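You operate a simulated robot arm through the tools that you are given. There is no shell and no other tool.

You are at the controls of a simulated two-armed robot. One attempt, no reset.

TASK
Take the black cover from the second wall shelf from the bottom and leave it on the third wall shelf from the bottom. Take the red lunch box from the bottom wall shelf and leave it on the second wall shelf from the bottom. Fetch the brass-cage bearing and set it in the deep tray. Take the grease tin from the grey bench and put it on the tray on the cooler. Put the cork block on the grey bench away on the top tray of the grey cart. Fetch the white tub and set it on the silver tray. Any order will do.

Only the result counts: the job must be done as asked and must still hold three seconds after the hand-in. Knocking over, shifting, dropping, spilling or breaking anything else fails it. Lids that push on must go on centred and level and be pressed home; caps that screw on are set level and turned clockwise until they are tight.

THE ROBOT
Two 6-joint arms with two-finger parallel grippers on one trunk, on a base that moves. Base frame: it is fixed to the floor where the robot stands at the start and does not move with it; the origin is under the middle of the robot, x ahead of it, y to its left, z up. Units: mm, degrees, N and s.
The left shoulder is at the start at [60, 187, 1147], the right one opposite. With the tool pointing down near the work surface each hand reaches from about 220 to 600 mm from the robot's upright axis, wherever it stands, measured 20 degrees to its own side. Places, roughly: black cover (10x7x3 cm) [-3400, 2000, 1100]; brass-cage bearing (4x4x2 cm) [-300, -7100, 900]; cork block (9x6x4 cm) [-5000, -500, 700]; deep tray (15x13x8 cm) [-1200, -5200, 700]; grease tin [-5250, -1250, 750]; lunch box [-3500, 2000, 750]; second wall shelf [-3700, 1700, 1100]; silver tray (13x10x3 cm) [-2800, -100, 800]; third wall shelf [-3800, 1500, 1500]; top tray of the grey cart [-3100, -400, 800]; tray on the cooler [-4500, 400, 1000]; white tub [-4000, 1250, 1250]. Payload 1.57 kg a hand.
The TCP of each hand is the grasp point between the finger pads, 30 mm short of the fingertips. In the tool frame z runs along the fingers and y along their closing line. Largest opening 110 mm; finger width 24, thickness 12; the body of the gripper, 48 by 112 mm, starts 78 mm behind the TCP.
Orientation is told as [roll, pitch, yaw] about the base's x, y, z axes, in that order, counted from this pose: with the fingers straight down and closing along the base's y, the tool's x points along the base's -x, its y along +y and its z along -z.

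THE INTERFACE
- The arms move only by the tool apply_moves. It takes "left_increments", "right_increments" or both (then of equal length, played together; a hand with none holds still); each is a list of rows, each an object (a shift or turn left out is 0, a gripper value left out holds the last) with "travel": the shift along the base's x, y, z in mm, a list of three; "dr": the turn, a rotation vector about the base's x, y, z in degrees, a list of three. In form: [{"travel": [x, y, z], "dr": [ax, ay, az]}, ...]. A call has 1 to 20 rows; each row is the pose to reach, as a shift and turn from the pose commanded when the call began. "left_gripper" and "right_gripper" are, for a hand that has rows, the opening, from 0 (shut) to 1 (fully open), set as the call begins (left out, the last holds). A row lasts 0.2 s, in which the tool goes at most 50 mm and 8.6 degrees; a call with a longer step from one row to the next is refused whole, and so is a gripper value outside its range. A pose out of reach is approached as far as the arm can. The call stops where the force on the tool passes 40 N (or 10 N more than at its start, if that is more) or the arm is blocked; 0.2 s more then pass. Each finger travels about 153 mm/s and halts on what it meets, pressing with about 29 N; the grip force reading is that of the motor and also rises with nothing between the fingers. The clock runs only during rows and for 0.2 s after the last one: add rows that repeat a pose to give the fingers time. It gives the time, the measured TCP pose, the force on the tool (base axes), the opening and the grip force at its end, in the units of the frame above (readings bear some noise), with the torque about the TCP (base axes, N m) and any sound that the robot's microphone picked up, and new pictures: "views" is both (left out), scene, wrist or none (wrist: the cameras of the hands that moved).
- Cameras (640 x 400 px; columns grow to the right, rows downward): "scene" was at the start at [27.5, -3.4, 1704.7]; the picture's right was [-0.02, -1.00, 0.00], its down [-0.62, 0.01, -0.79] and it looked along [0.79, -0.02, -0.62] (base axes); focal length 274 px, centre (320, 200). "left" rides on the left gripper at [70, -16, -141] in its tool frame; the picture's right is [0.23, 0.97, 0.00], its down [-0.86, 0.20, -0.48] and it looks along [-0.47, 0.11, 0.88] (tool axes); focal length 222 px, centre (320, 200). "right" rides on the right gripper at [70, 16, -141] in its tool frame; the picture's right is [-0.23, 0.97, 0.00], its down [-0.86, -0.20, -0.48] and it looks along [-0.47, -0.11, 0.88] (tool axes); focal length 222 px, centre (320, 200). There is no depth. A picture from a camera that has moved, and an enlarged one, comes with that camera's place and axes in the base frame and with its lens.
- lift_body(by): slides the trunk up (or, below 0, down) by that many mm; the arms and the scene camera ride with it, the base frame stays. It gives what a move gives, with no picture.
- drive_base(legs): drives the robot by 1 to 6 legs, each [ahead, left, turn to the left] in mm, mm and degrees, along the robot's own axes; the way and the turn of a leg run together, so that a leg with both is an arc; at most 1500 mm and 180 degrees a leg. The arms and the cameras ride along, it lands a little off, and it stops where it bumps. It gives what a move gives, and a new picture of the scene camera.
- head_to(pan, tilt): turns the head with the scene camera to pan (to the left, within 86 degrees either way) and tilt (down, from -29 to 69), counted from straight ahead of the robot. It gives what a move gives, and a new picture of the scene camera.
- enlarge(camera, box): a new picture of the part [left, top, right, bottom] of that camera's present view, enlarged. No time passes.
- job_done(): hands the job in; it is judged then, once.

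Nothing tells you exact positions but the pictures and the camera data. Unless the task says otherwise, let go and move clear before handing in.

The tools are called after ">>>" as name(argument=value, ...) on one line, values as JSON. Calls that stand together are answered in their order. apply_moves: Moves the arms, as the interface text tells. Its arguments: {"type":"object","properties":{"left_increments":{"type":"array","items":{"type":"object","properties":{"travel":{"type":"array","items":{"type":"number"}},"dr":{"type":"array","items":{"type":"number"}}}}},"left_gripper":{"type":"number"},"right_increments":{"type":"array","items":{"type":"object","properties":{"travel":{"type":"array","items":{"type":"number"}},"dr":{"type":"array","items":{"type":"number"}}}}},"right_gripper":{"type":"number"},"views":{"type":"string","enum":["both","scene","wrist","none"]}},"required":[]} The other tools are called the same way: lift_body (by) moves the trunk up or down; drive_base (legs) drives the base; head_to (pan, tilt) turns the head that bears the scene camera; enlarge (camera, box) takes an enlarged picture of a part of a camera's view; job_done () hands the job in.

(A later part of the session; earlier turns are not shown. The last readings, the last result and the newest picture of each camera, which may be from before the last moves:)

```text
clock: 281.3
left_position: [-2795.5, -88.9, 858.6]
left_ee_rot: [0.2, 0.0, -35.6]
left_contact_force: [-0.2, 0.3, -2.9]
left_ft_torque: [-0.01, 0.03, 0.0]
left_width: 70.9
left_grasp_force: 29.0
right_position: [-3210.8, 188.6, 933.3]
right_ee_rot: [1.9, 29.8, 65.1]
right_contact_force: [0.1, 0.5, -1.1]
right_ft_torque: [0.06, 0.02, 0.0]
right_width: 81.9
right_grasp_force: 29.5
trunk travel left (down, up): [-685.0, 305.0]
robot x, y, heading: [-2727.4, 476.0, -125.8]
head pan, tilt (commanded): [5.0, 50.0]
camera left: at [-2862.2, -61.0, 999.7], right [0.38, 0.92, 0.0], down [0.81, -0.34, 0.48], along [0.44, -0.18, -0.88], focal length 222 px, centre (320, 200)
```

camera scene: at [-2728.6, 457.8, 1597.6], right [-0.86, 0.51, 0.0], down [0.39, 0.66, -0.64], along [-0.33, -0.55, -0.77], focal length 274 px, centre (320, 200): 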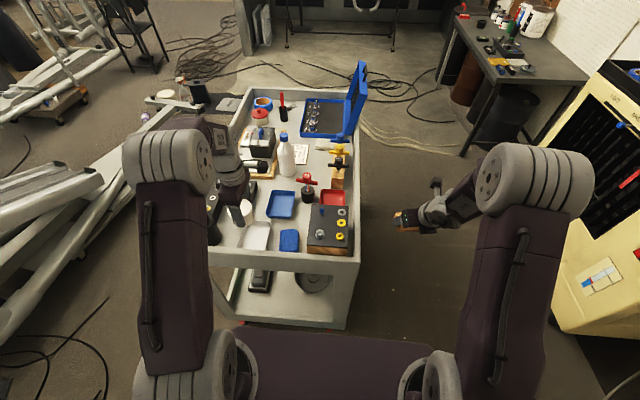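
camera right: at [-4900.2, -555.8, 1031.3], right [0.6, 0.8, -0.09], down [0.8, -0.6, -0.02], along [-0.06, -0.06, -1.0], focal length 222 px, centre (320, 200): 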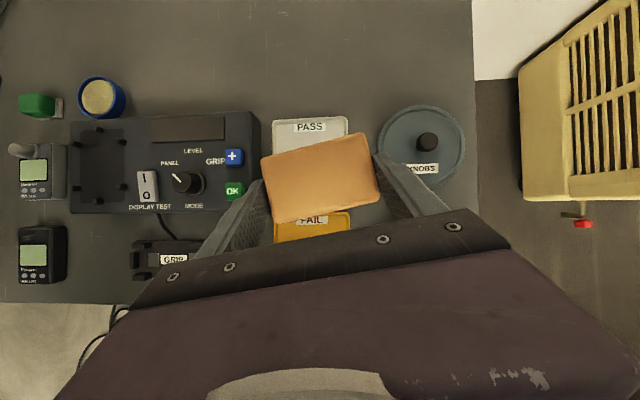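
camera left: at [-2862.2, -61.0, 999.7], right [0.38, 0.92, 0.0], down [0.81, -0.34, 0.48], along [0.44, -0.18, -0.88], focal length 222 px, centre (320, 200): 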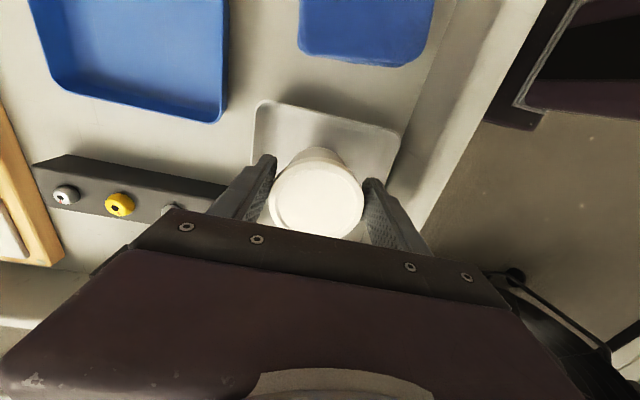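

>>> apply_moves(left_increments=[{"travel": [0, 0, -2]}, {"travel": [0, 0, -4]}, {"travel": [0, 0, -4]}], views="none")

>>> apply_moves(left_increments=[{"travel": [0, 0, -2]}, {"travel": [0, 0, -4]}, {"travel": [0, 0, -4]}], views="none")

>>> apply_moves(left_increments=[{"travel": [0, 0, -2]}, {"travel": [0, 0, -4]}, {"travel": [0, 0, -4]}], views="none")

```text
clock: 282.1
left_position: [-2794.9, -89.3, 853.5]
left_ee_rot: [0.2, 0.0, -35.6]
left_contact_force: [-0.8, 0.0, -3.1]
left_ft_torque: [0.0, 0.06, -0.04]
left_width: 70.8
left_grasp_force: 29.0
right_position: [-3210.2, 187.4, 933.7]
right_ee_rot: [1.9, 29.9, 65.2]
right_contact_force: [0.7, 0.4, -1.4]
right_ft_torque: [0.01, -0.02, 0.01]
right_width: 82.5
right_grasp_force: 29.0
trunk travel left (down, up): [-685.0, 305.0]
robot x, y, heading: [-2726.2, 481.3, -125.7]
head pan, tilt (commanded): [5.0, 50.0]
```

```text
clock: 282.9
left_position: [-2796.3, -88.9, 850.6]
left_ee_rot: [0.1, 0.1, -35.8]
left_contact_force: [-0.7, 0.9, -2.5]
left_ft_torque: [0.01, 0.02, 0.02]
left_width: 71.1
left_grasp_force: 29.4
right_position: [-3208.9, 188.0, 934.3]
right_ee_rot: [1.9, 29.9, 65.2]
right_contact_force: [0.2, -0.3, 0.4]
right_ft_torque: [-0.01, 0.0, 0.01]
right_width: 82.1
right_grasp_force: 29.2
trunk travel left (down, up): [-685.0, 305.0]
robot x, y, heading: [-2724.1, 474.7, -125.7]
head pan, tilt (commanded): [5.0, 50.0]
```

```text
clock: 283.7
left_position: [-2796.1, -89.6, 846.7]
left_ee_rot: [0.2, 0.0, -35.6]
left_contact_force: [-0.5, 0.1, -3.2]
left_ft_torque: [-0.03, 0.03, 0.01]
left_width: 71.0
left_grasp_force: 29.3
right_position: [-3208.5, 187.7, 934.4]
right_ee_rot: [2.0, 29.9, 65.2]
right_contact_force: [0.2, -0.3, -0.6]
right_ft_torque: [0.02, 0.03, 0.04]
right_width: 81.8
right_grasp_force: 30.0
trunk travel left (down, up): [-685.0, 305.0]
robot x, y, heading: [-2728.4, 479.8, -125.5]
head pan, tilt (commanded): [5.0, 50.0]
```

>>> enlarge(camera="scene", box=[200, 190, 300, 270])

>>> enlarge(camera="left", box=[180, 80, 440, 250])

```text
5.00 times, centred on (250, 230) of scene
camera zoom: at [-2729.3, 456.9, 1597.6], right [-0.86, 0.51, 0.0], down [0.39, 0.66, -0.64], along [-0.33, -0.55, -0.77], focal length 1372 px, centre (670, 50)
```

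zoom: 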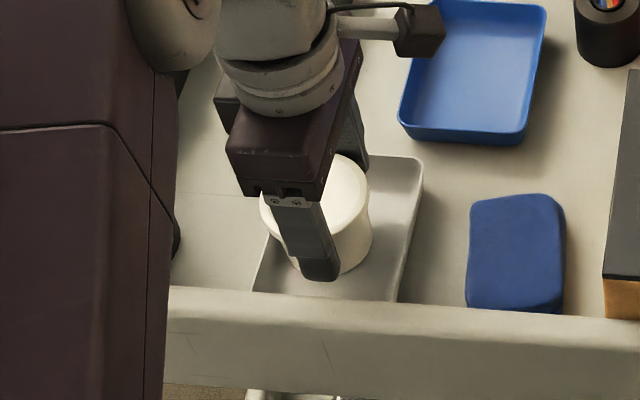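

```text
2.35 times, centred on (310, 165) of left
camera zoom: at [-2862.1, -60.4, 988.5], right [0.38, 0.92, 0.0], down [0.81, -0.34, 0.48], along [0.44, -0.18, -0.88], focal length 523 px, centre (344, 282)
```

zoom: 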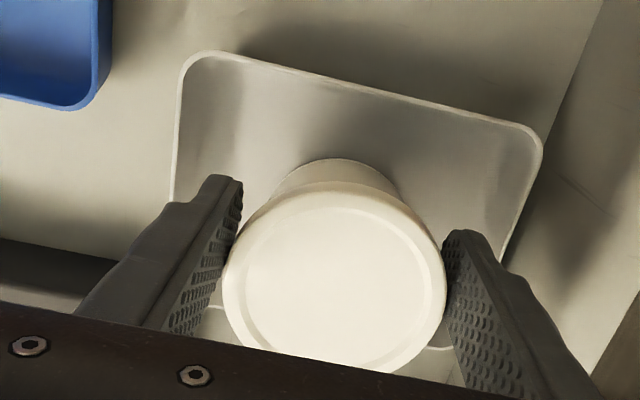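

The tray's known size (13x10 cm) tells me its rim is lower (z≈791), so the cart surface is about z=760. I recentre the tub over the tray and keep lowering.

>>> apply_moves(left_increments=[{"travel": [4.5, -1.5, 0]}, {"travel": [9, -3, -4]}, {"travel": [9, -3, -8]}, {"travel": [9, -3, -12]}, {"travel": [9, -3, -12]}], views="none")

>>> apply_moves(left_increments=[{"travel": [0, 0, -3]}, {"travel": [0, 0, -5]}, {"travel": [0, 0, -5]}], views="none")

>>> apply_moves(left_increments=[{"travel": [0, 0, -2]}, {"travel": [0, 0, -4]}, {"travel": [0, 0, -4]}], views="wrist")

```text
clock: 284.6
left_position: [-2790.0, -91.6, 844.5]
left_ee_rot: [-0.3, -0.1, -35.7]
left_contact_force: [-2.0, 11.5, 25.9]
left_ft_torque: [0.45, -0.75, 0.25]
left_width: 71.0
left_grasp_force: 28.9
right_position: [-3209.2, 192.3, 935.3]
right_ee_rot: [1.8, 30.2, 65.1]
right_contact_force: [0.9, 0.5, -1.0]
right_ft_torque: [-0.02, 0.03, -0.01]
right_width: 82.0
right_grasp_force: 29.2
trunk travel left (down, up): [-685.0, 305.0]
robot x, y, heading: [-2727.4, 477.9, -125.6]
head pan, tilt (commanded): [5.0, 50.0]
stopped in row 4 (left hand): the force on the tool passed its limit at 45 N (the readings are from after the stop); the commanded pose is now the measured one
```

```text
clock: 285.0
left_position: [-2790.6, -89.5, 843.7]
left_ee_rot: [-0.5, -0.3, -35.7]
left_contact_force: [1.4, 13.3, 30.0]
left_ft_torque: [0.79, -0.82, 0.2]
left_width: 71.0
left_grasp_force: 28.7
right_position: [-3208.8, 193.2, 935.5]
right_ee_rot: [1.8, 30.2, 65.1]
right_contact_force: [0.3, -0.8, -0.6]
right_ft_torque: [0.04, 0.04, 0.0]
right_width: 82.1
right_grasp_force: 29.0
trunk travel left (down, up): [-685.0, 305.0]
robot x, y, heading: [-2727.1, 475.6, -125.5]
head pan, tilt (commanded): [5.0, 50.0]
stopped in row 1 (left hand): the force on the tool passed its limit at 43 N (the readings are from after the stop); the commanded pose is now the measured one
```

```text
clock: 285.5
left_position: [-2790.7, -90.9, 844.0]
left_ee_rot: [-0.8, -0.2, -35.7]
left_contact_force: [3.2, 12.9, 32.1]
left_ft_torque: [0.94, -0.86, 0.2]
left_width: 71.1
left_grasp_force: 28.4
right_position: [-3210.2, 194.9, 935.2]
right_ee_rot: [1.8, 30.2, 65.1]
right_contact_force: [0.0, 0.7, -0.7]
right_ft_torque: [0.02, 0.0, 0.01]
right_width: 82.1
right_grasp_force: 29.0
trunk travel left (down, up): [-685.0, 305.0]
robot x, y, heading: [-2728.6, 477.4, -125.8]
head pan, tilt (commanded): [5.0, 50.0]
stopped in row 2 (left hand): the force on the tool passed its limit at 45 N (the readings are from after the stop); the commanded pose is now the measured one
camera left: at [-2855.3, -60.7, 985.2], right [0.38, 0.92, -0.01], down [0.81, -0.33, 0.48], along [0.44, -0.19, -0.88], focal length 222 px, centre (320, 200)
```

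left: 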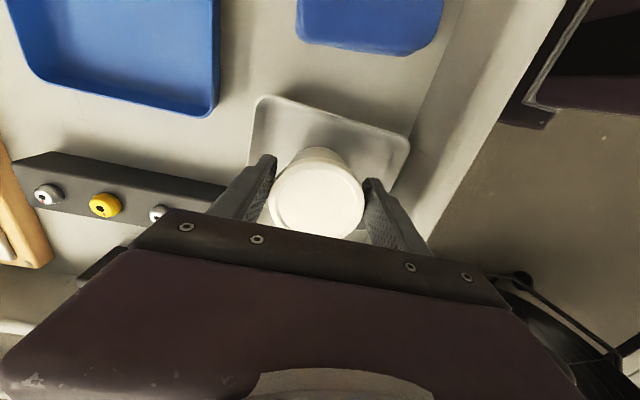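

The tub's bottom edge seems to ride on the tray's side wall after my last shift. I raise a little, shift back and lower again.

>>> apply_moves(left_increments=[{"travel": [0, 0, 5]}, {"travel": [-4, 1.5, 6]}, {"travel": [-7.5, 3, 6]}, {"travel": [-7.5, 3, 6]}], views="none")

>>> apply_moves(left_increments=[{"travel": [0, 0, -2]}, {"travel": [0, 0, -4]}, {"travel": [0, 0, -4]}], views="none")

>>> apply_moves(left_increments=[{"travel": [0, 0, -2]}, {"travel": [0, 0, -3]}, {"travel": [0, 0, -3]}], views="both")

```text
clock: 286.5
left_position: [-2798.2, -92.1, 846.2]
left_ee_rot: [-0.4, -0.1, -35.7]
left_contact_force: [-0.1, 0.0, -3.1]
left_ft_torque: [0.02, 0.03, 0.02]
left_width: 71.0
left_grasp_force: 29.0
right_position: [-3210.3, 189.0, 934.0]
right_ee_rot: [1.9, 29.8, 65.2]
right_contact_force: [0.4, 0.2, -0.9]
right_ft_torque: [0.02, 0.01, 0.0]
right_width: 82.0
right_grasp_force: 29.7
trunk travel left (down, up): [-685.0, 305.0]
robot x, y, heading: [-2727.7, 476.5, -125.7]
head pan, tilt (commanded): [5.0, 50.0]
```

```text
clock: 287.3
left_position: [-2798.2, -92.2, 845.1]
left_ee_rot: [-0.8, -0.2, -35.7]
left_contact_force: [0.9, -0.9, 16.6]
left_ft_torque: [0.13, -0.56, -0.06]
left_width: 70.9
left_grasp_force: 29.1
right_position: [-3209.3, 190.7, 934.6]
right_ee_rot: [1.9, 30.0, 65.2]
right_contact_force: [0.8, -0.1, 0.1]
right_ft_torque: [0.01, -0.01, -0.01]
right_width: 81.9
right_grasp_force: 29.0
trunk travel left (down, up): [-685.0, 305.0]
robot x, y, heading: [-2728.2, 475.0, -125.7]
head pan, tilt (commanded): [5.0, 50.0]
```

```text
clock: 287.9
left_position: [-2797.6, -90.4, 844.7]
left_ee_rot: [-1.0, -0.3, -35.7]
left_contact_force: [4.0, 7.3, 24.3]
left_ft_torque: [0.81, -0.77, 0.13]
left_width: 71.1
left_grasp_force: 29.3
right_position: [-3209.4, 192.1, 935.2]
right_ee_rot: [1.8, 30.1, 65.2]
right_contact_force: [-0.4, 0.6, -1.2]
right_ft_torque: [0.03, -0.02, 0.0]
right_width: 81.9
right_grasp_force: 29.1
trunk travel left (down, up): [-685.0, 305.0]
robot x, y, heading: [-2722.9, 474.6, -125.5]
head pan, tilt (commanded): [5.0, 50.0]
stopped in row 2 (left hand): the force on the tool passed its limit at 42 N (the readings are from after the stop); the commanded pose is now the measured one
camera scene: at [-2728.7, 463.1, 1597.6], right [-0.86, 0.51, 0.0], down [0.39, 0.66, -0.65], along [-0.33, -0.56, -0.76], focal length 274 px, centre (320, 200)
camera left: at [-2862.9, -60.8, 985.5], right [0.38, 0.92, -0.02], down [0.81, -0.33, 0.48], along [0.44, -0.2, -0.88], focal length 222 px, centre (320, 200)
```

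scene: 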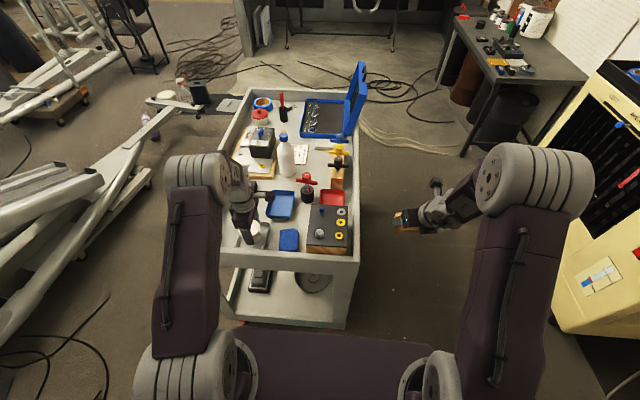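
left: 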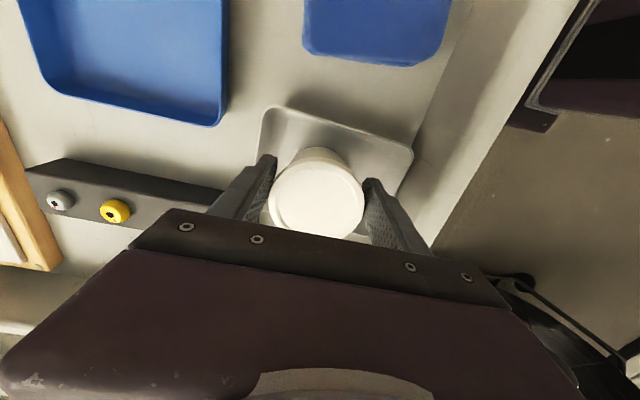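

The tub bottom now rests on the tray floor. I ease off slightly, open the fingers a little and check.

>>> apply_moves(left_increments=[{"travel": [0, 0, 1.5]}, {"travel": [0, 0, 1.5]}], views="none")

>>> apply_moves(left_increments=[{"travel": [0, 0, 0]}, {"travel": [0, 0, 0]}, {"travel": [0, 0, 0]}], left_gripper=0.76, views="both")

>>> enlarge(camera="scene", box=[200, 190, 300, 270])

```text
clock: 288.5
left_position: [-2798.6, -92.1, 843.6]
left_ee_rot: [-1.0, -0.2, -35.8]
left_contact_force: [2.9, 5.5, 15.5]
left_ft_torque: [0.59, -0.63, 0.12]
left_width: 70.8
left_grasp_force: 28.7
right_position: [-3209.3, 191.0, 935.2]
right_ee_rot: [1.8, 30.1, 65.1]
right_contact_force: [-0.6, 0.6, -1.4]
right_ft_torque: [-0.02, 0.01, -0.03]
right_width: 82.1
right_grasp_force: 29.5
trunk travel left (down, up): [-685.0, 305.0]
robot x, y, heading: [-2726.2, 474.2, -125.8]
head pan, tilt (commanded): [5.0, 50.0]
```

```text
clock: 289.3
left_position: [-2799.9, -94.7, 842.6]
left_ee_rot: [-0.8, -0.3, -35.8]
left_contact_force: [-0.7, 0.8, -0.5]
left_ft_torque: [-0.03, 0.01, 0.0]
left_width: 83.5
left_grasp_force: 0.0
right_position: [-3210.7, 189.5, 934.8]
right_ee_rot: [1.9, 30.0, 65.2]
right_contact_force: [-0.1, 0.5, -0.7]
right_ft_torque: [0.01, -0.02, -0.01]
right_width: 82.0
right_grasp_force: 29.1
trunk travel left (down, up): [-685.0, 305.0]
robot x, y, heading: [-2720.7, 476.2, -125.5]
head pan, tilt (commanded): [5.0, 50.0]
camera scene: at [-2729.5, 457.8, 1597.4], right [-0.86, 0.51, 0.0], down [0.39, 0.66, -0.64], along [-0.33, -0.55, -0.77], focal length 274 px, centre (320, 200)
camera left: at [-2863.7, -63.7, 983.8], right [0.38, 0.92, -0.02], down [0.81, -0.33, 0.48], along [0.44, -0.2, -0.88], focal length 222 px, centre (320, 200)
```

scene: 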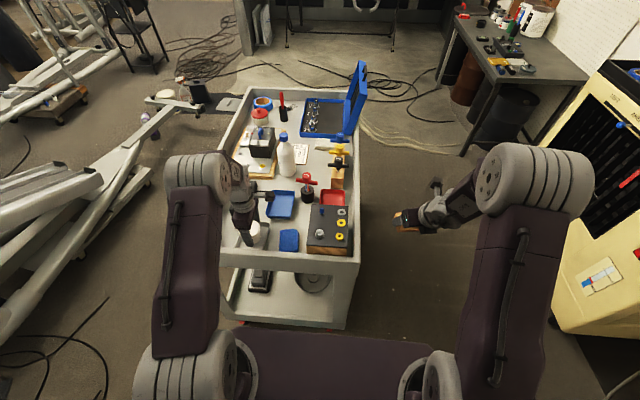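
left: 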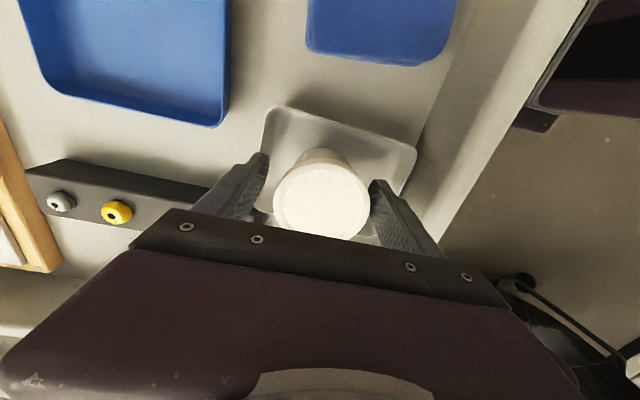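

```text
5.00 times, centred on (250, 230) of scene
camera zoom: at [-2729.5, 457.8, 1597.4], right [-0.86, 0.51, 0.0], down [0.39, 0.66, -0.64], along [-0.33, -0.55, -0.77], focal length 1372 px, centre (670, 50)
```

zoom: 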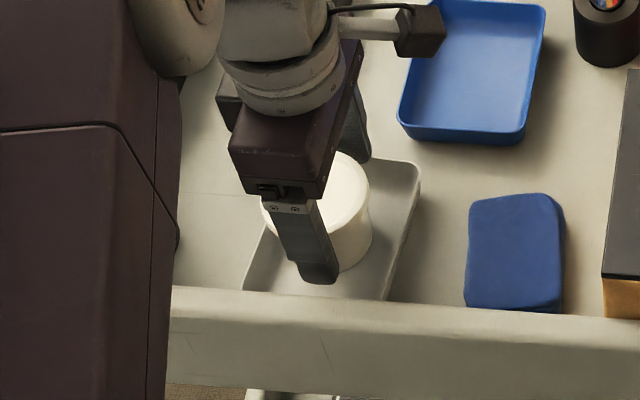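

The tub stands freely in the silver tray. I lift the left hand straight up.

>>> apply_moves(left_increments=[{"travel": [0, 0, 10]}, {"travel": [0, 0, 30]}, {"travel": [0, 0, 60]}, {"travel": [0, 0, 95]}, {"travel": [0, 0, 130]}, {"travel": [0, 0, 130]}], views="both")

>>> enlarge(camera="left", box=[200, 60, 440, 250])

```text
clock: 290.7
left_position: [-2800.6, -96.3, 973.9]
left_ee_rot: [-0.7, -0.3, -35.8]
left_contact_force: [0.2, 0.2, -0.4]
left_ft_torque: [0.0, -0.02, 0.02]
left_width: 83.6
left_grasp_force: 0.1
right_position: [-3210.2, 188.3, 935.3]
right_ee_rot: [1.9, 29.9, 65.3]
right_contact_force: [0.1, 0.3, -1.1]
right_ft_torque: [-0.03, -0.01, -0.01]
right_width: 81.9
right_grasp_force: 28.8
trunk travel left (down, up): [-685.0, 305.0]
robot x, y, heading: [-2724.4, 476.3, -125.6]
head pan, tilt (commanded): [5.0, 50.0]
camera scene: at [-2729.4, 457.3, 1597.6], right [-0.86, 0.51, 0.0], down [0.39, 0.66, -0.64], along [-0.33, -0.55, -0.77], focal length 274 px, centre (320, 200)
camera left: at [-2865.2, -64.8, 1115.2], right [0.38, 0.92, -0.02], down [0.81, -0.33, 0.48], along [0.44, -0.2, -0.88], focal length 222 px, centre (320, 200)
```

scene: 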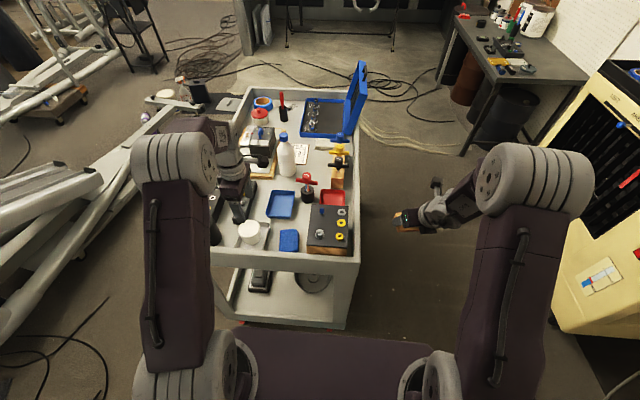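
left: 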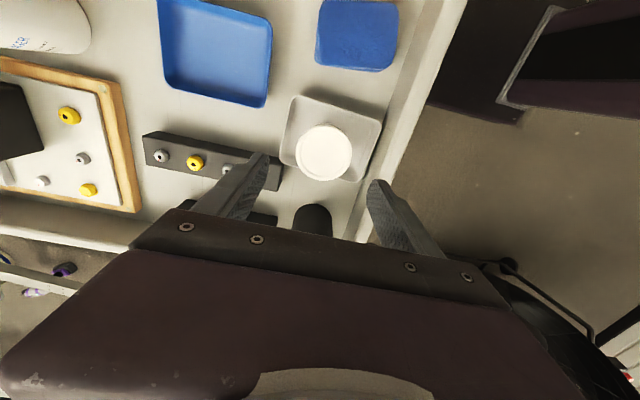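

```text
2.11 times, centred on (320, 155) of left
camera zoom: at [-2865.2, -64.8, 1115.2], right [0.38, 0.92, -0.02], down [0.81, -0.33, 0.48], along [0.44, -0.2, -0.88], focal length 468 px, centre (320, 295)
```

zoom: 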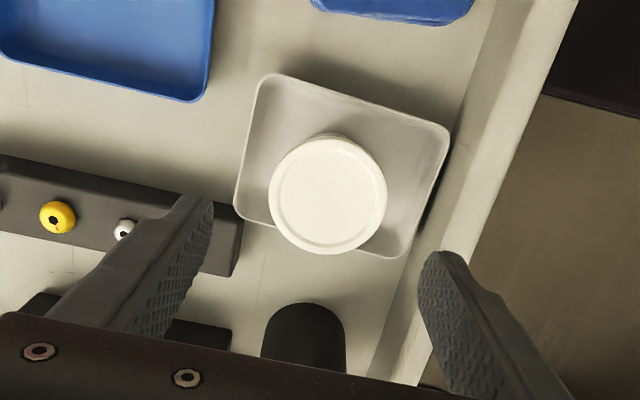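

The tub is in the tray. Now the cork: I raise the trunk so both hands clear the lamp, shift the robot left 420 mm and forward 110 mm.

>>> lift_body(by=200)

>>> drive_base(legs=[[0, 420, 0], [100, 0, 0]])

>>> head_to(pan=-10, tilt=50)

>>> enlarge(camera="scene", box=[260, 80, 460, 260])

```text
clock: 292.9
left_position: [-2800.6, -95.3, 1172.9]
left_ee_rot: [-0.9, -0.2, -35.8]
left_contact_force: [0.9, 1.2, -0.1]
left_ft_torque: [-0.03, -0.02, -0.03]
left_width: 83.8
left_grasp_force: 0.0
right_position: [-3209.2, 190.4, 1135.0]
right_ee_rot: [1.9, 30.0, 65.1]
right_contact_force: [-0.6, 1.0, -0.6]
right_ft_torque: [0.05, 0.02, 0.0]
right_width: 82.0
right_grasp_force: 28.9
trunk travel left (down, up): [-885.0, 105.0]
robot x, y, heading: [-2729.8, 475.1, -125.6]
head pan, tilt (commanded): [5.0, 50.0]
```

```text
clock: 296.2
left_position: [-2528.2, -418.3, 1176.4]
left_ee_rot: [-1.1, -0.2, -36.4]
left_contact_force: [0.1, -0.2, 0.2]
left_ft_torque: [-0.03, 0.0, 0.0]
left_width: 83.6
left_grasp_force: 0.1
right_position: [-2933.1, -128.8, 1136.9]
right_ee_rot: [2.1, 30.1, 64.5]
right_contact_force: [0.5, 0.3, -0.3]
right_ft_torque: [-0.03, 0.01, 0.03]
right_width: 82.1
right_grasp_force: 28.8
trunk travel left (down, up): [-885.0, 105.0]
robot x, y, heading: [-2450.3, 150.9, -126.4]
head pan, tilt (commanded): [5.0, 50.0]
camera scene: at [-2448.3, 135.5, 1797.6], right [-0.85, 0.52, 0.0], down [0.4, 0.65, -0.65], along [-0.34, -0.55, -0.76], focal length 274 px, centre (320, 200)
```

scene: 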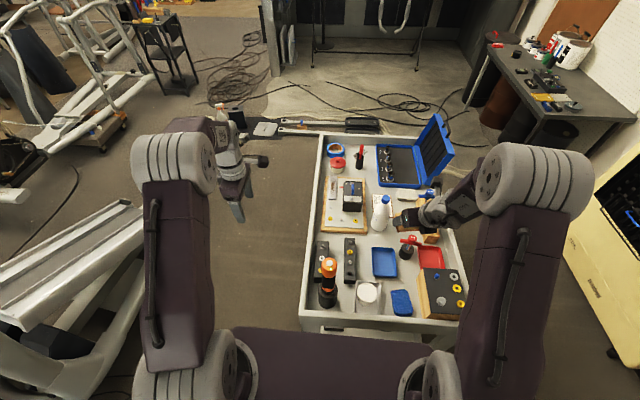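

```text
clock: 296.9
left_position: [-2530.2, -422.5, 1172.9]
left_ee_rot: [-0.8, -0.2, -36.5]
left_contact_force: [-0.1, 0.3, -0.1]
left_ft_torque: [0.03, -0.02, 0.04]
left_width: 83.6
left_grasp_force: 0.0
right_position: [-2936.6, -132.0, 1134.7]
right_ee_rot: [1.9, 29.9, 64.5]
right_contact_force: [-0.2, -0.1, -1.1]
right_ft_torque: [0.02, -0.03, -0.03]
right_width: 82.1
right_grasp_force: 29.5
trunk travel left (down, up): [-885.0, 105.0]
robot x, y, heading: [-2449.6, 146.6, -126.4]
head pan, tilt (commanded): [-10.0, 50.0]
camera scene: at [-2468.9, 141.3, 1797.5], right [-0.69, 0.72, 0.0], down [0.55, 0.53, -0.64], along [-0.46, -0.44, -0.77], focal length 274 px, centre (320, 200)
```

scene: 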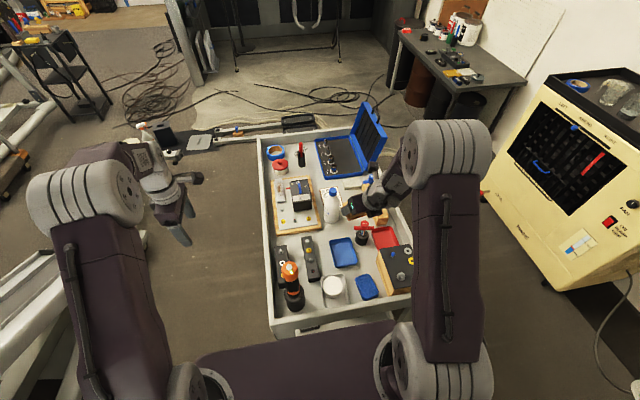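

```text
2.22 times, centred on (360, 170) of scene
camera zoom: at [-2468.9, 141.3, 1797.5], right [-0.69, 0.72, 0.0], down [0.55, 0.53, -0.64], along [-0.46, -0.44, -0.77], focal length 610 px, centre (231, 267)
```

zoom: 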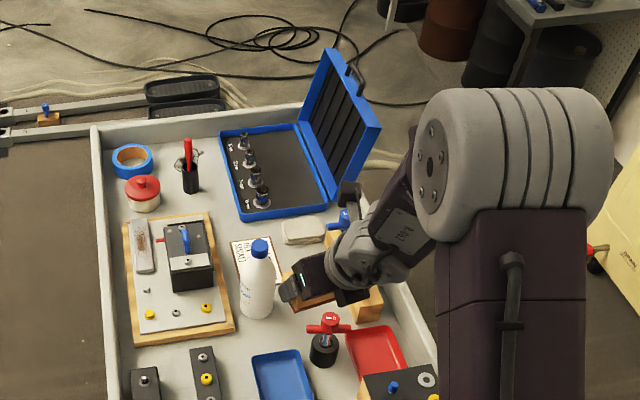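

The free patch is confirmed around (-2986, -272). I move the cork above it at this height, aligning the hand with the cart.

>>> apply_moves(right_increments=[{"travel": [-11.6, -33.8, 0], "dr": [0, 0, -2.5]}, {"travel": [-23.2, -67.5, 0], "dr": [0, 0, -5]}, {"travel": [-34.8, -101.3, 0], "dr": [0, 0, -7.5]}, {"travel": [-46.4, -135, 0], "dr": [0, 0, -9.9]}, {"travel": [-46.4, -135, 0], "dr": [0, 0, -9.9]}], views="none")

>>> lift_body(by=-170)

>>> apply_moves(right_increments=[{"travel": [0, 0, 0]}], views="both")

>>> enlarge(camera="scene", box=[260, 80, 460, 260])

```text
clock: 298.1
left_position: [-2529.8, -421.2, 1175.0]
left_ee_rot: [-0.9, -0.3, -36.5]
left_contact_force: [0.5, -0.4, -1.0]
left_ft_torque: [0.04, 0.01, 0.01]
left_width: 83.5
left_grasp_force: 0.0
right_position: [-2995.5, -249.2, 1131.9]
right_ee_rot: [0.4, 30.3, 54.9]
right_contact_force: [0.0, 0.6, -0.1]
right_ft_torque: [-0.01, 0.02, -0.02]
right_width: 81.9
right_grasp_force: 28.8
right hand out of reach, approached as far as the arm can: row 2, 4, 5
trunk travel left (down, up): [-885.0, 105.0]
robot x, y, heading: [-2447.9, 146.1, -126.5]
head pan, tilt (commanded): [-10.0, 50.0]
```

```text
clock: 300.1
left_position: [-2528.3, -421.3, 1003.0]
left_ee_rot: [-0.9, -0.3, -36.4]
left_contact_force: [0.4, -0.8, 0.4]
left_ft_torque: [-0.01, 0.01, -0.01]
left_width: 83.5
left_grasp_force: 0.0
right_position: [-2996.4, -249.9, 961.5]
right_ee_rot: [0.3, 30.2, 55.0]
right_contact_force: [-0.9, 0.0, -0.9]
right_ft_torque: [0.0, -0.02, 0.0]
right_width: 82.1
right_grasp_force: 28.9
trunk travel left (down, up): [-715.0, 275.0]
robot x, y, heading: [-2449.2, 152.0, -126.3]
head pan, tilt (commanded): [-10.0, 50.0]
```

```text
clock: 300.5
left_position: [-2530.3, -421.3, 1003.8]
left_ee_rot: [-0.9, -0.3, -36.3]
left_contact_force: [-0.1, -0.2, -0.9]
left_ft_torque: [-0.03, 0.0, 0.03]
left_width: 83.6
left_grasp_force: 0.0
right_position: [-2995.9, -250.5, 961.2]
right_ee_rot: [0.4, 30.2, 55.0]
right_contact_force: [-0.5, 0.7, -0.7]
right_ft_torque: [0.02, -0.01, 0.0]
right_width: 82.4
right_grasp_force: 28.8
trunk travel left (down, up): [-715.0, 275.0]
robot x, y, heading: [-2448.9, 152.9, -126.4]
head pan, tilt (commanded): [-10.0, 50.0]
camera scene: at [-2468.0, 143.2, 1627.6], right [-0.69, 0.72, 0.0], down [0.55, 0.53, -0.64], along [-0.47, -0.44, -0.77], focal length 274 px, centre (320, 200)
camera right: at [-3002.5, -232.1, 1118.3], right [-0.68, 0.72, -0.11], down [0.73, 0.69, -0.02], along [0.06, -0.09, -0.99], focal length 222 px, centre (320, 200)
```

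scene: 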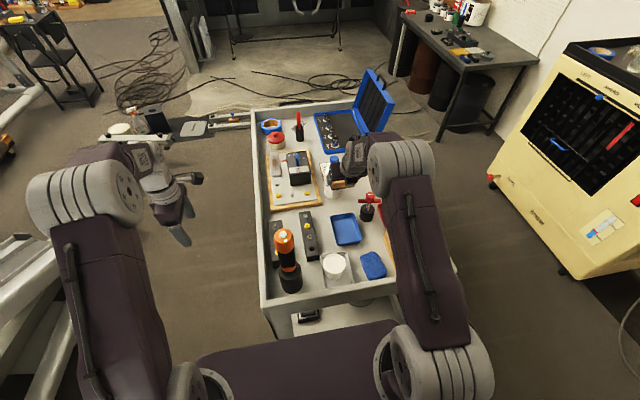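
right: 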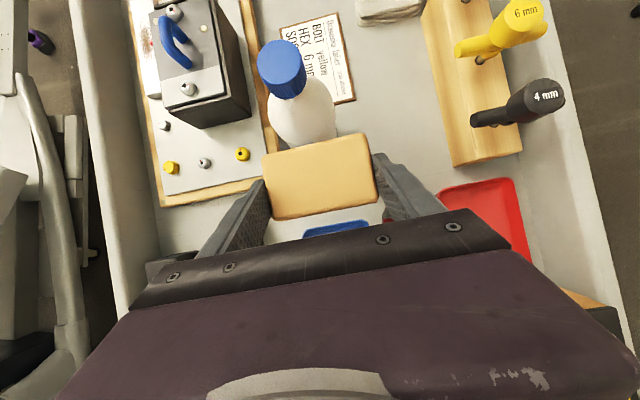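

```text
2.22 times, centred on (360, 170) of scene
camera zoom: at [-2468.0, 143.2, 1627.6], right [-0.69, 0.72, 0.0], down [0.55, 0.53, -0.64], along [-0.47, -0.44, -0.77], focal length 610 px, centre (231, 267)
```

zoom: 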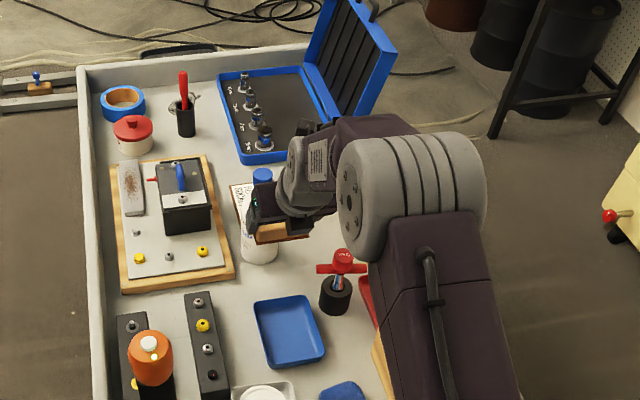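

The right hand reaches its inward limit, so I shift the robot 45 mm left and then fine-tune above the patch.

>>> drive_base(legs=[[0, 45, 0]])

>>> apply_moves(right_increments=[{"travel": [0, 0, 0]}], views="wrist")

```text
clock: 301.4
left_position: [-2498.3, -446.0, 1005.0]
left_ee_rot: [-1.0, -0.4, -36.5]
left_contact_force: [-0.5, 0.2, 0.0]
left_ft_torque: [-0.01, -0.03, 0.02]
left_width: 83.6
left_grasp_force: 0.0
right_position: [-2963.5, -274.3, 961.8]
right_ee_rot: [0.3, 30.1, 54.7]
right_contact_force: [-0.5, 0.7, -1.4]
right_ft_torque: [0.01, -0.01, 0.0]
right_width: 82.2
right_grasp_force: 28.9
trunk travel left (down, up): [-715.0, 275.0]
robot x, y, heading: [-2409.6, 122.1, -126.4]
head pan, tilt (commanded): [-10.0, 50.0]
camera scene: at [-2436.3, 120.1, 1627.5], right [-0.69, 0.72, 0.0], down [0.56, 0.53, -0.64], along [-0.46, -0.44, -0.77], focal length 274 px, centre (320, 200)
```

scene: 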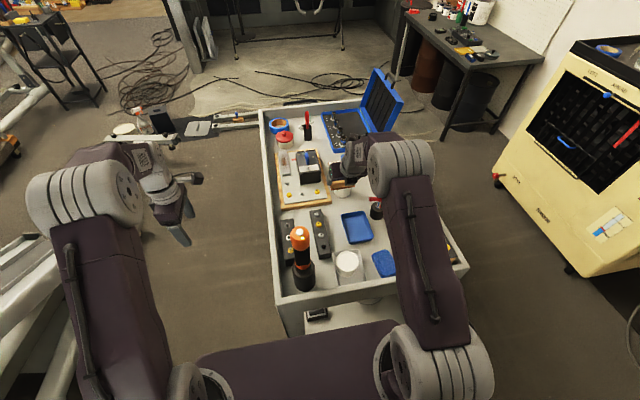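

```text
clock: 301.8
left_position: [-2496.0, -446.6, 1004.1]
left_ee_rot: [-0.9, -0.4, -36.4]
left_contact_force: [-1.6, -0.4, 1.0]
left_ft_torque: [-0.01, -0.03, 0.02]
left_width: 83.6
left_grasp_force: 0.2
right_position: [-2962.0, -274.8, 961.5]
right_ee_rot: [0.3, 30.2, 54.9]
right_contact_force: [-0.9, 0.6, -0.3]
right_ft_torque: [-0.02, -0.02, 0.02]
right_width: 82.1
right_grasp_force: 28.9
trunk travel left (down, up): [-715.0, 275.0]
robot x, y, heading: [-2410.8, 125.8, -126.3]
head pan, tilt (commanded): [-10.0, 50.0]
camera right: at [-2969.1, -256.2, 1117.9], right [-0.68, 0.72, -0.11], down [0.73, 0.68, -0.02], along [0.06, -0.09, -0.99], focal length 222 px, centre (320, 200)
```

right: 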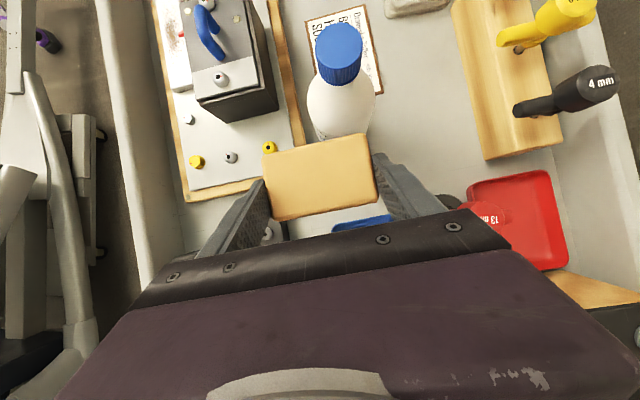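

The cork is right over the patch; I shift 16 mm right and lower it between the blue tray and the bottle.

>>> apply_moves(right_increments=[{"travel": [-13, 9.3, 0]}, {"travel": [-13, 9.3, -30]}, {"travel": [-13, 9.3, -60]}, {"travel": [-13, 9.3, -85]}, {"travel": [-13, 9.3, -85]}], views="both")

>>> enlarge(camera="scene", box=[280, 110, 440, 260])

```text
clock: 303.0
left_position: [-2494.6, -447.9, 1003.7]
left_ee_rot: [-0.9, -0.3, -36.6]
left_contact_force: [-0.5, -0.5, -0.3]
left_ft_torque: [0.0, 0.06, -0.03]
left_width: 83.5
left_grasp_force: 0.0
right_position: [-2971.9, -266.6, 877.2]
right_ee_rot: [0.4, 30.2, 55.1]
right_contact_force: [1.2, 0.4, -1.0]
right_ft_torque: [0.04, 0.0, -0.03]
right_width: 82.1
right_grasp_force: 29.2
trunk travel left (down, up): [-715.0, 275.0]
robot x, y, heading: [-2412.8, 121.2, -126.1]
head pan, tilt (commanded): [-10.0, 50.0]
camera scene: at [-2432.0, 117.0, 1627.6], right [-0.69, 0.72, 0.0], down [0.56, 0.53, -0.64], along [-0.47, -0.44, -0.77], focal length 274 px, centre (320, 200)
camera right: at [-2979.0, -248.4, 1033.3], right [-0.68, 0.72, -0.11], down [0.73, 0.69, -0.02], along [0.06, -0.09, -0.99], focal length 222 px, centre (320, 200)
```

scene: 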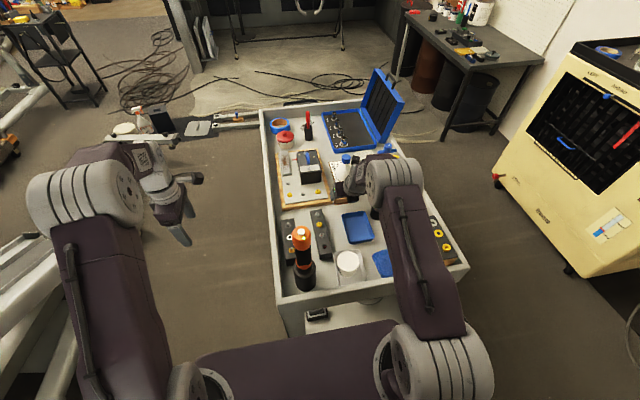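
right: 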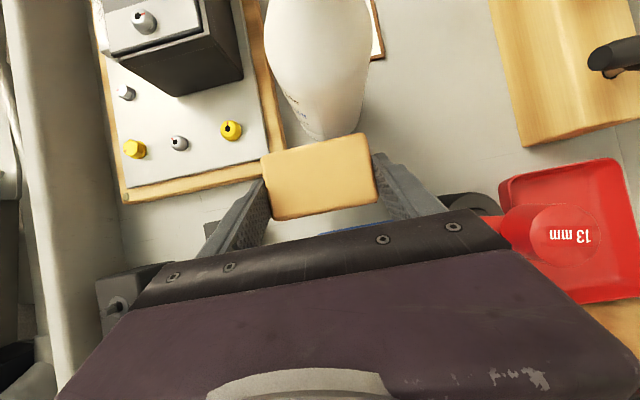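

```text
2.67 times, centred on (360, 185) of scene
camera zoom: at [-2432.0, 117.0, 1627.6], right [-0.69, 0.72, 0.0], down [0.56, 0.53, -0.64], along [-0.47, -0.44, -0.77], focal length 732 px, centre (213, 240)
```

zoom: 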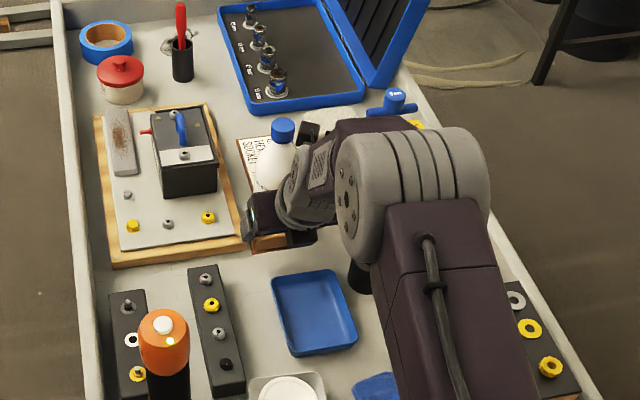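

>>> apply_moves(right_increments=[{"travel": [0, 0, -15]}, {"travel": [0, 0, -30]}, {"travel": [0, 0, -40]}, {"travel": [0, 0, -46]}, {"travel": [0, 0, -46]}], views="wrist")

>>> apply_moves(right_increments=[{"travel": [0, 0, -2]}, {"travel": [0, 0, -4]}, {"travel": [0, 0, -4]}], views="none")

```text
clock: 304.2
left_position: [-2492.2, -446.9, 1005.2]
left_ee_rot: [-1.1, -0.2, -36.5]
left_contact_force: [0.5, 0.2, 0.3]
left_ft_torque: [-0.01, 0.01, -0.04]
left_width: 83.8
left_grasp_force: 0.0
right_position: [-2972.4, -265.6, 838.0]
right_ee_rot: [0.6, 31.1, 54.8]
right_contact_force: [-3.7, -5.1, 30.8]
right_ft_torque: [-1.89, -0.22, -0.24]
right_width: 82.4
right_grasp_force: 29.5
trunk travel left (down, up): [-715.0, 275.0]
robot x, y, heading: [-2408.6, 124.9, -126.4]
head pan, tilt (commanded): [-10.0, 50.0]
camera right: at [-2977.8, -246.5, 994.0], right [-0.68, 0.72, -0.11], down [0.73, 0.68, -0.03], along [0.05, -0.1, -0.99], focal length 222 px, centre (320, 200)
```

right: 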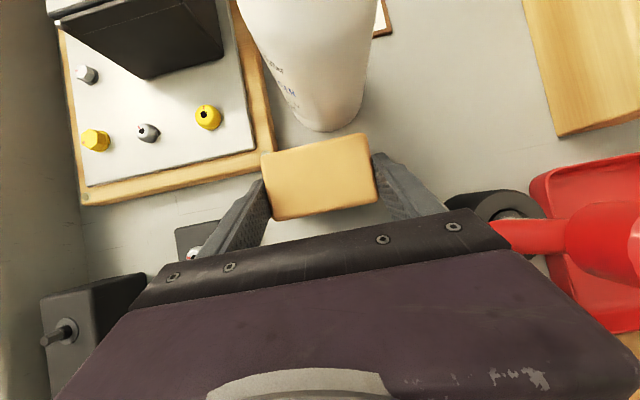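

```text
clock: 305.0
left_position: [-2490.3, -445.6, 1005.9]
left_ee_rot: [-1.2, -0.1, -36.4]
left_contact_force: [0.0, 0.2, -0.1]
left_ft_torque: [-0.02, 0.03, -0.03]
left_width: 83.4
left_grasp_force: 0.0
right_position: [-2972.8, -264.8, 834.1]
right_ee_rot: [0.6, 31.0, 55.1]
right_contact_force: [-0.3, -1.7, 36.0]
right_ft_torque: [-2.04, -0.39, -0.01]
right_width: 82.5
right_grasp_force: 28.9
trunk travel left (down, up): [-715.0, 275.0]
robot x, y, heading: [-2409.9, 122.7, -126.5]
head pan, tilt (commanded): [-10.0, 50.0]
```

The cork's far-left corner touched the wooden board's corner. I raise it, shift 9 mm right and 7 mm toward me, and lower again.

>>> apply_moves(right_increments=[{"travel": [0, 0, 8]}, {"travel": [0, 0, 14]}, {"travel": [-3.2, 10.9, 14]}, {"travel": [-3.2, 10.9, 14]}], views="none")

>>> apply_moves(right_increments=[{"travel": [0, 0, -5]}, {"travel": [0, 0, -10]}, {"travel": [0, 0, -14]}, {"travel": [0, 0, -14]}], views="wrist")

```text
clock: 306.0
left_position: [-2495.6, -447.2, 1003.6]
left_ee_rot: [-0.9, -0.2, -36.5]
left_contact_force: [0.4, 0.5, -0.1]
left_ft_torque: [0.04, -0.01, -0.02]
left_width: 83.5
left_grasp_force: 0.1
right_position: [-2977.8, -256.4, 838.8]
right_ee_rot: [0.4, 30.1, 55.0]
right_contact_force: [0.0, 0.1, -0.6]
right_ft_torque: [0.0, 0.0, 0.04]
right_width: 82.1
right_grasp_force: 29.2
trunk travel left (down, up): [-715.0, 275.0]
robot x, y, heading: [-2412.7, 124.8, -126.6]
head pan, tilt (commanded): [-10.0, 50.0]
```

```text
clock: 307.0
left_position: [-2494.1, -446.3, 1004.6]
left_ee_rot: [-1.0, -0.3, -36.5]
left_contact_force: [-0.3, 0.2, 0.1]
left_ft_torque: [0.0, 0.0, 0.04]
left_width: 83.4
left_grasp_force: 0.0
right_position: [-2977.3, -255.1, 826.6]
right_ee_rot: [0.4, 30.2, 55.0]
right_contact_force: [-0.9, 0.1, -0.6]
right_ft_torque: [0.04, -0.01, 0.03]
right_width: 82.3
right_grasp_force: 28.9
trunk travel left (down, up): [-715.0, 275.0]
robot x, y, heading: [-2413.3, 121.3, -126.4]
head pan, tilt (commanded): [-10.0, 50.0]
camera right: at [-2984.3, -236.7, 982.7], right [-0.68, 0.72, -0.11], down [0.73, 0.69, -0.02], along [0.06, -0.09, -0.99], focal length 222 px, centre (320, 200)
```

right: 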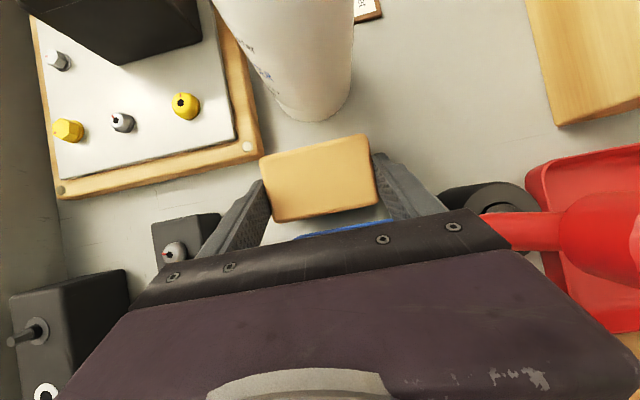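

>>> apply_moves(right_increments=[{"travel": [0, 0, -2]}, {"travel": [0, 0, -4]}, {"travel": [0, 0, -4]}], views="none")

>>> apply_moves(right_increments=[{"travel": [0, 0, -2]}, {"travel": [0, 0, -4]}, {"travel": [0, 0, -4]}], views="none")

```text
clock: 307.8
left_position: [-2494.5, -447.7, 1004.7]
left_ee_rot: [-0.9, -0.3, -36.5]
left_contact_force: [0.5, 1.0, 0.3]
left_ft_torque: [0.04, -0.03, -0.03]
left_width: 83.6
left_grasp_force: 0.1
right_position: [-2977.0, -255.7, 822.0]
right_ee_rot: [0.4, 30.3, 55.0]
right_contact_force: [0.1, 0.3, -0.6]
right_ft_torque: [-0.01, -0.01, 0.0]
right_width: 82.1
right_grasp_force: 29.0
trunk travel left (down, up): [-715.0, 275.0]
robot x, y, heading: [-2412.4, 124.9, -126.4]
head pan, tilt (commanded): [-10.0, 50.0]
```

```text
clock: 308.6
left_position: [-2493.6, -446.2, 1004.5]
left_ee_rot: [-1.1, -0.2, -36.5]
left_contact_force: [0.4, -0.2, 0.6]
left_ft_torque: [-0.01, -0.03, -0.01]
left_width: 83.8
left_grasp_force: 0.0
right_position: [-2975.9, -255.3, 821.4]
right_ee_rot: [0.4, 30.5, 54.9]
right_contact_force: [-0.7, 0.3, 12.5]
right_ft_torque: [-0.2, -0.55, -0.01]
right_width: 82.0
right_grasp_force: 29.0
trunk travel left (down, up): [-715.0, 275.0]
robot x, y, heading: [-2412.0, 123.8, -126.4]
head pan, tilt (commanded): [-10.0, 50.0]
```

Contact with the cart surface. I open the fingers a little and check.

>>> apply_moves(right_increments=[{"travel": [0, 0, 1]}, {"travel": [0, 0, 1]}, {"travel": [0, 0, 1]}, {"travel": [0, 0, 1]}], right_gripper=0.9, views="wrist")

```text
clock: 309.6
left_position: [-2494.6, -448.2, 1004.0]
left_ee_rot: [-0.9, -0.1, -36.5]
left_contact_force: [-0.2, -0.2, 1.0]
left_ft_torque: [-0.01, 0.01, -0.02]
left_width: 83.6
left_grasp_force: 0.1
right_position: [-2976.3, -254.8, 819.8]
right_ee_rot: [0.4, 30.2, 55.0]
right_contact_force: [-0.2, 0.9, 0.0]
right_ft_torque: [-0.02, 0.0, -0.02]
right_width: 98.7
right_grasp_force: 0.1
trunk travel left (down, up): [-715.0, 275.0]
robot x, y, heading: [-2411.9, 126.6, -126.2]
head pan, tilt (commanded): [-10.0, 50.0]
camera right: at [-2983.3, -237.1, 976.7], right [-0.68, 0.72, -0.11], down [0.73, 0.69, -0.02], along [0.06, -0.09, -0.99], focal length 222 px, centre (320, 200)
```

right: 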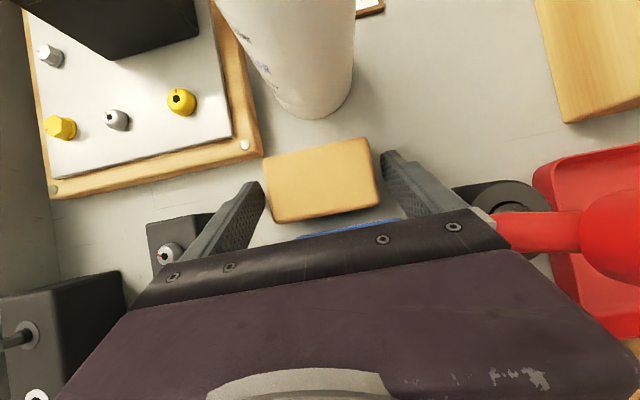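

The cork sits free. The red T-handle is close to my gripper, so I lift in small steps while watching the force.

>>> apply_moves(right_increments=[{"travel": [0.8, -0.6, 4]}, {"travel": [1.6, -1.2, 10]}, {"travel": [1.6, -1.2, 20]}, {"travel": [1.6, -1.2, 20]}], views="wrist")

>>> apply_moves(right_increments=[{"travel": [0, 0, 15]}, {"travel": [0, 0, 35]}, {"travel": [0, 0, 60]}, {"travel": [0, 0, 100]}, {"travel": [0, 0, 140]}, {"travel": [0, 0, 140]}], views="both")

```text
clock: 310.6
left_position: [-2495.0, -448.0, 1004.1]
left_ee_rot: [-0.8, -0.3, -36.5]
left_contact_force: [0.0, 0.0, -0.1]
left_ft_torque: [0.01, -0.02, 0.0]
left_width: 83.5
left_grasp_force: 0.1
right_position: [-2974.2, -257.0, 838.9]
right_ee_rot: [0.3, 30.2, 55.0]
right_contact_force: [0.7, 0.0, 1.0]
right_ft_torque: [0.0, -0.02, -0.03]
right_width: 99.0
right_grasp_force: 0.0
trunk travel left (down, up): [-715.0, 275.0]
robot x, y, heading: [-2415.1, 122.7, -126.4]
head pan, tilt (commanded): [-10.0, 50.0]
camera right: at [-2982.0, -238.5, 996.0], right [-0.68, 0.72, -0.11], down [0.73, 0.69, -0.02], along [0.06, -0.09, -0.99], focal length 222 px, centre (320, 200)
```

right: 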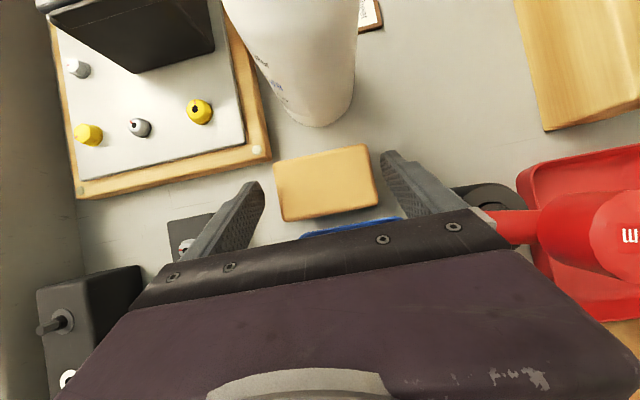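

```text
clock: 312.0
left_position: [-2496.5, -448.5, 1003.2]
left_ee_rot: [-0.9, -0.3, -36.4]
left_contact_force: [-0.4, 0.7, 0.4]
left_ft_torque: [-0.01, 0.01, 0.01]
left_width: 83.6
left_grasp_force: 0.1
right_position: [-2975.2, -255.8, 978.3]
right_ee_rot: [0.4, 30.2, 55.0]
right_contact_force: [0.1, 1.1, 0.8]
right_ft_torque: [0.05, 0.02, -0.02]
right_width: 98.9
right_grasp_force: 0.0
trunk travel left (down, up): [-715.0, 275.0]
robot x, y, heading: [-2411.8, 122.8, -126.4]
head pan, tilt (commanded): [-10.0, 50.0]
camera scene: at [-2432.5, 116.6, 1627.5], right [-0.69, 0.72, 0.0], down [0.56, 0.53, -0.64], along [-0.47, -0.44, -0.77], focal length 274 px, centre (320, 200)
camera right: at [-2981.4, -237.8, 1135.1], right [-0.68, 0.72, -0.11], down [0.73, 0.69, -0.02], along [0.06, -0.09, -0.99], focal length 222 px, centre (320, 200)
```

scene: 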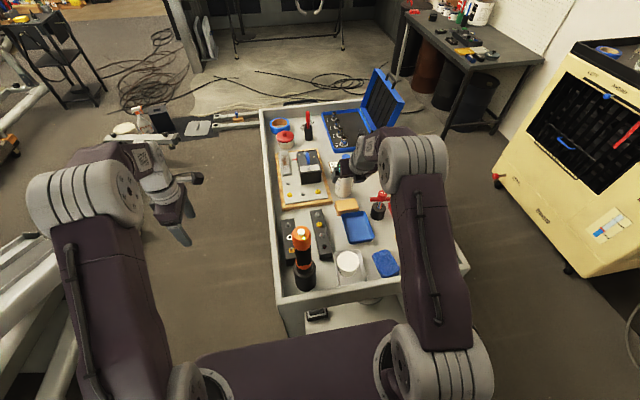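
right: 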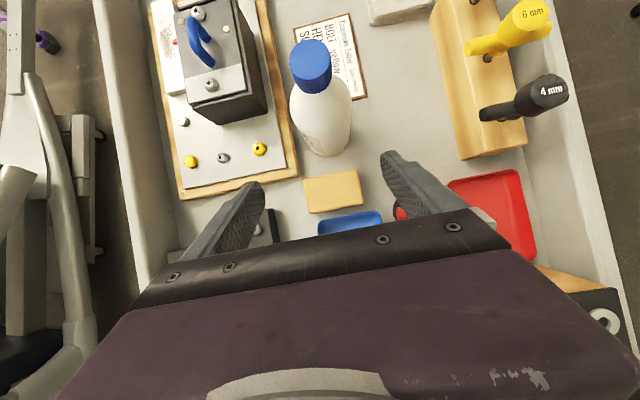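

The cork lies on the cart's top tray. Next is the grease tin: I raise the trunk for clearance, strafe right into the aisle, and drive along to the bench's left part.

>>> lift_body(by=230)

>>> drive_base(legs=[[0, -1060, 0], [1200, 0, 0], [1200, 0, 0]])

```text
clock: 314.4
left_position: [-2493.6, -449.0, 1234.2]
left_ee_rot: [-0.9, -0.2, -36.5]
left_contact_force: [-0.7, 0.5, -0.4]
left_ft_torque: [-0.02, 0.01, 0.03]
left_width: 83.1
left_grasp_force: 0.2
right_position: [-2975.0, -255.6, 1208.0]
right_ee_rot: [0.5, 30.3, 54.9]
right_contact_force: [0.3, 0.0, -0.5]
right_ft_torque: [0.01, -0.03, 0.02]
right_width: 99.0
right_grasp_force: 0.1
trunk travel left (down, up): [-945.0, 45.0]
robot x, y, heading: [-2411.9, 125.0, -126.4]
head pan, tilt (commanded): [-10.0, 50.0]
```

```text
clock: 331.1
left_position: [-4836.2, -1684.5, 1233.5]
left_ee_rot: [-0.9, -0.2, -38.9]
left_contact_force: [1.1, -0.1, 0.3]
left_ft_torque: [-0.01, -0.03, -0.01]
left_width: 83.7
left_grasp_force: 0.0
right_position: [-5307.7, -1473.0, 1209.7]
right_ee_rot: [0.4, 30.2, 52.7]
right_contact_force: [0.2, 0.2, -1.1]
right_ft_torque: [0.0, 0.0, 0.04]
right_width: 98.8
right_grasp_force: 0.2
trunk travel left (down, up): [-945.0, 45.0]
robot x, y, heading: [-4728.8, -1116.2, -128.9]
head pan, tilt (commanded): [-10.0, 50.0]
camera scene: at [-4749.3, -1122.2, 1857.6], right [-0.66, 0.75, 0.0], down [0.58, 0.5, -0.64], along [-0.48, -0.42, -0.77], focal length 274 px, centre (320, 200)
```

scene: 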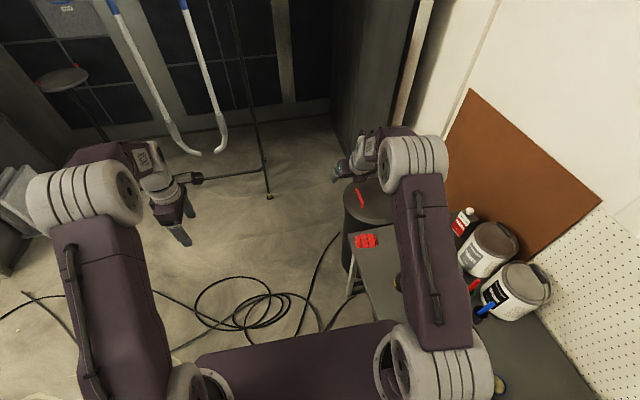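

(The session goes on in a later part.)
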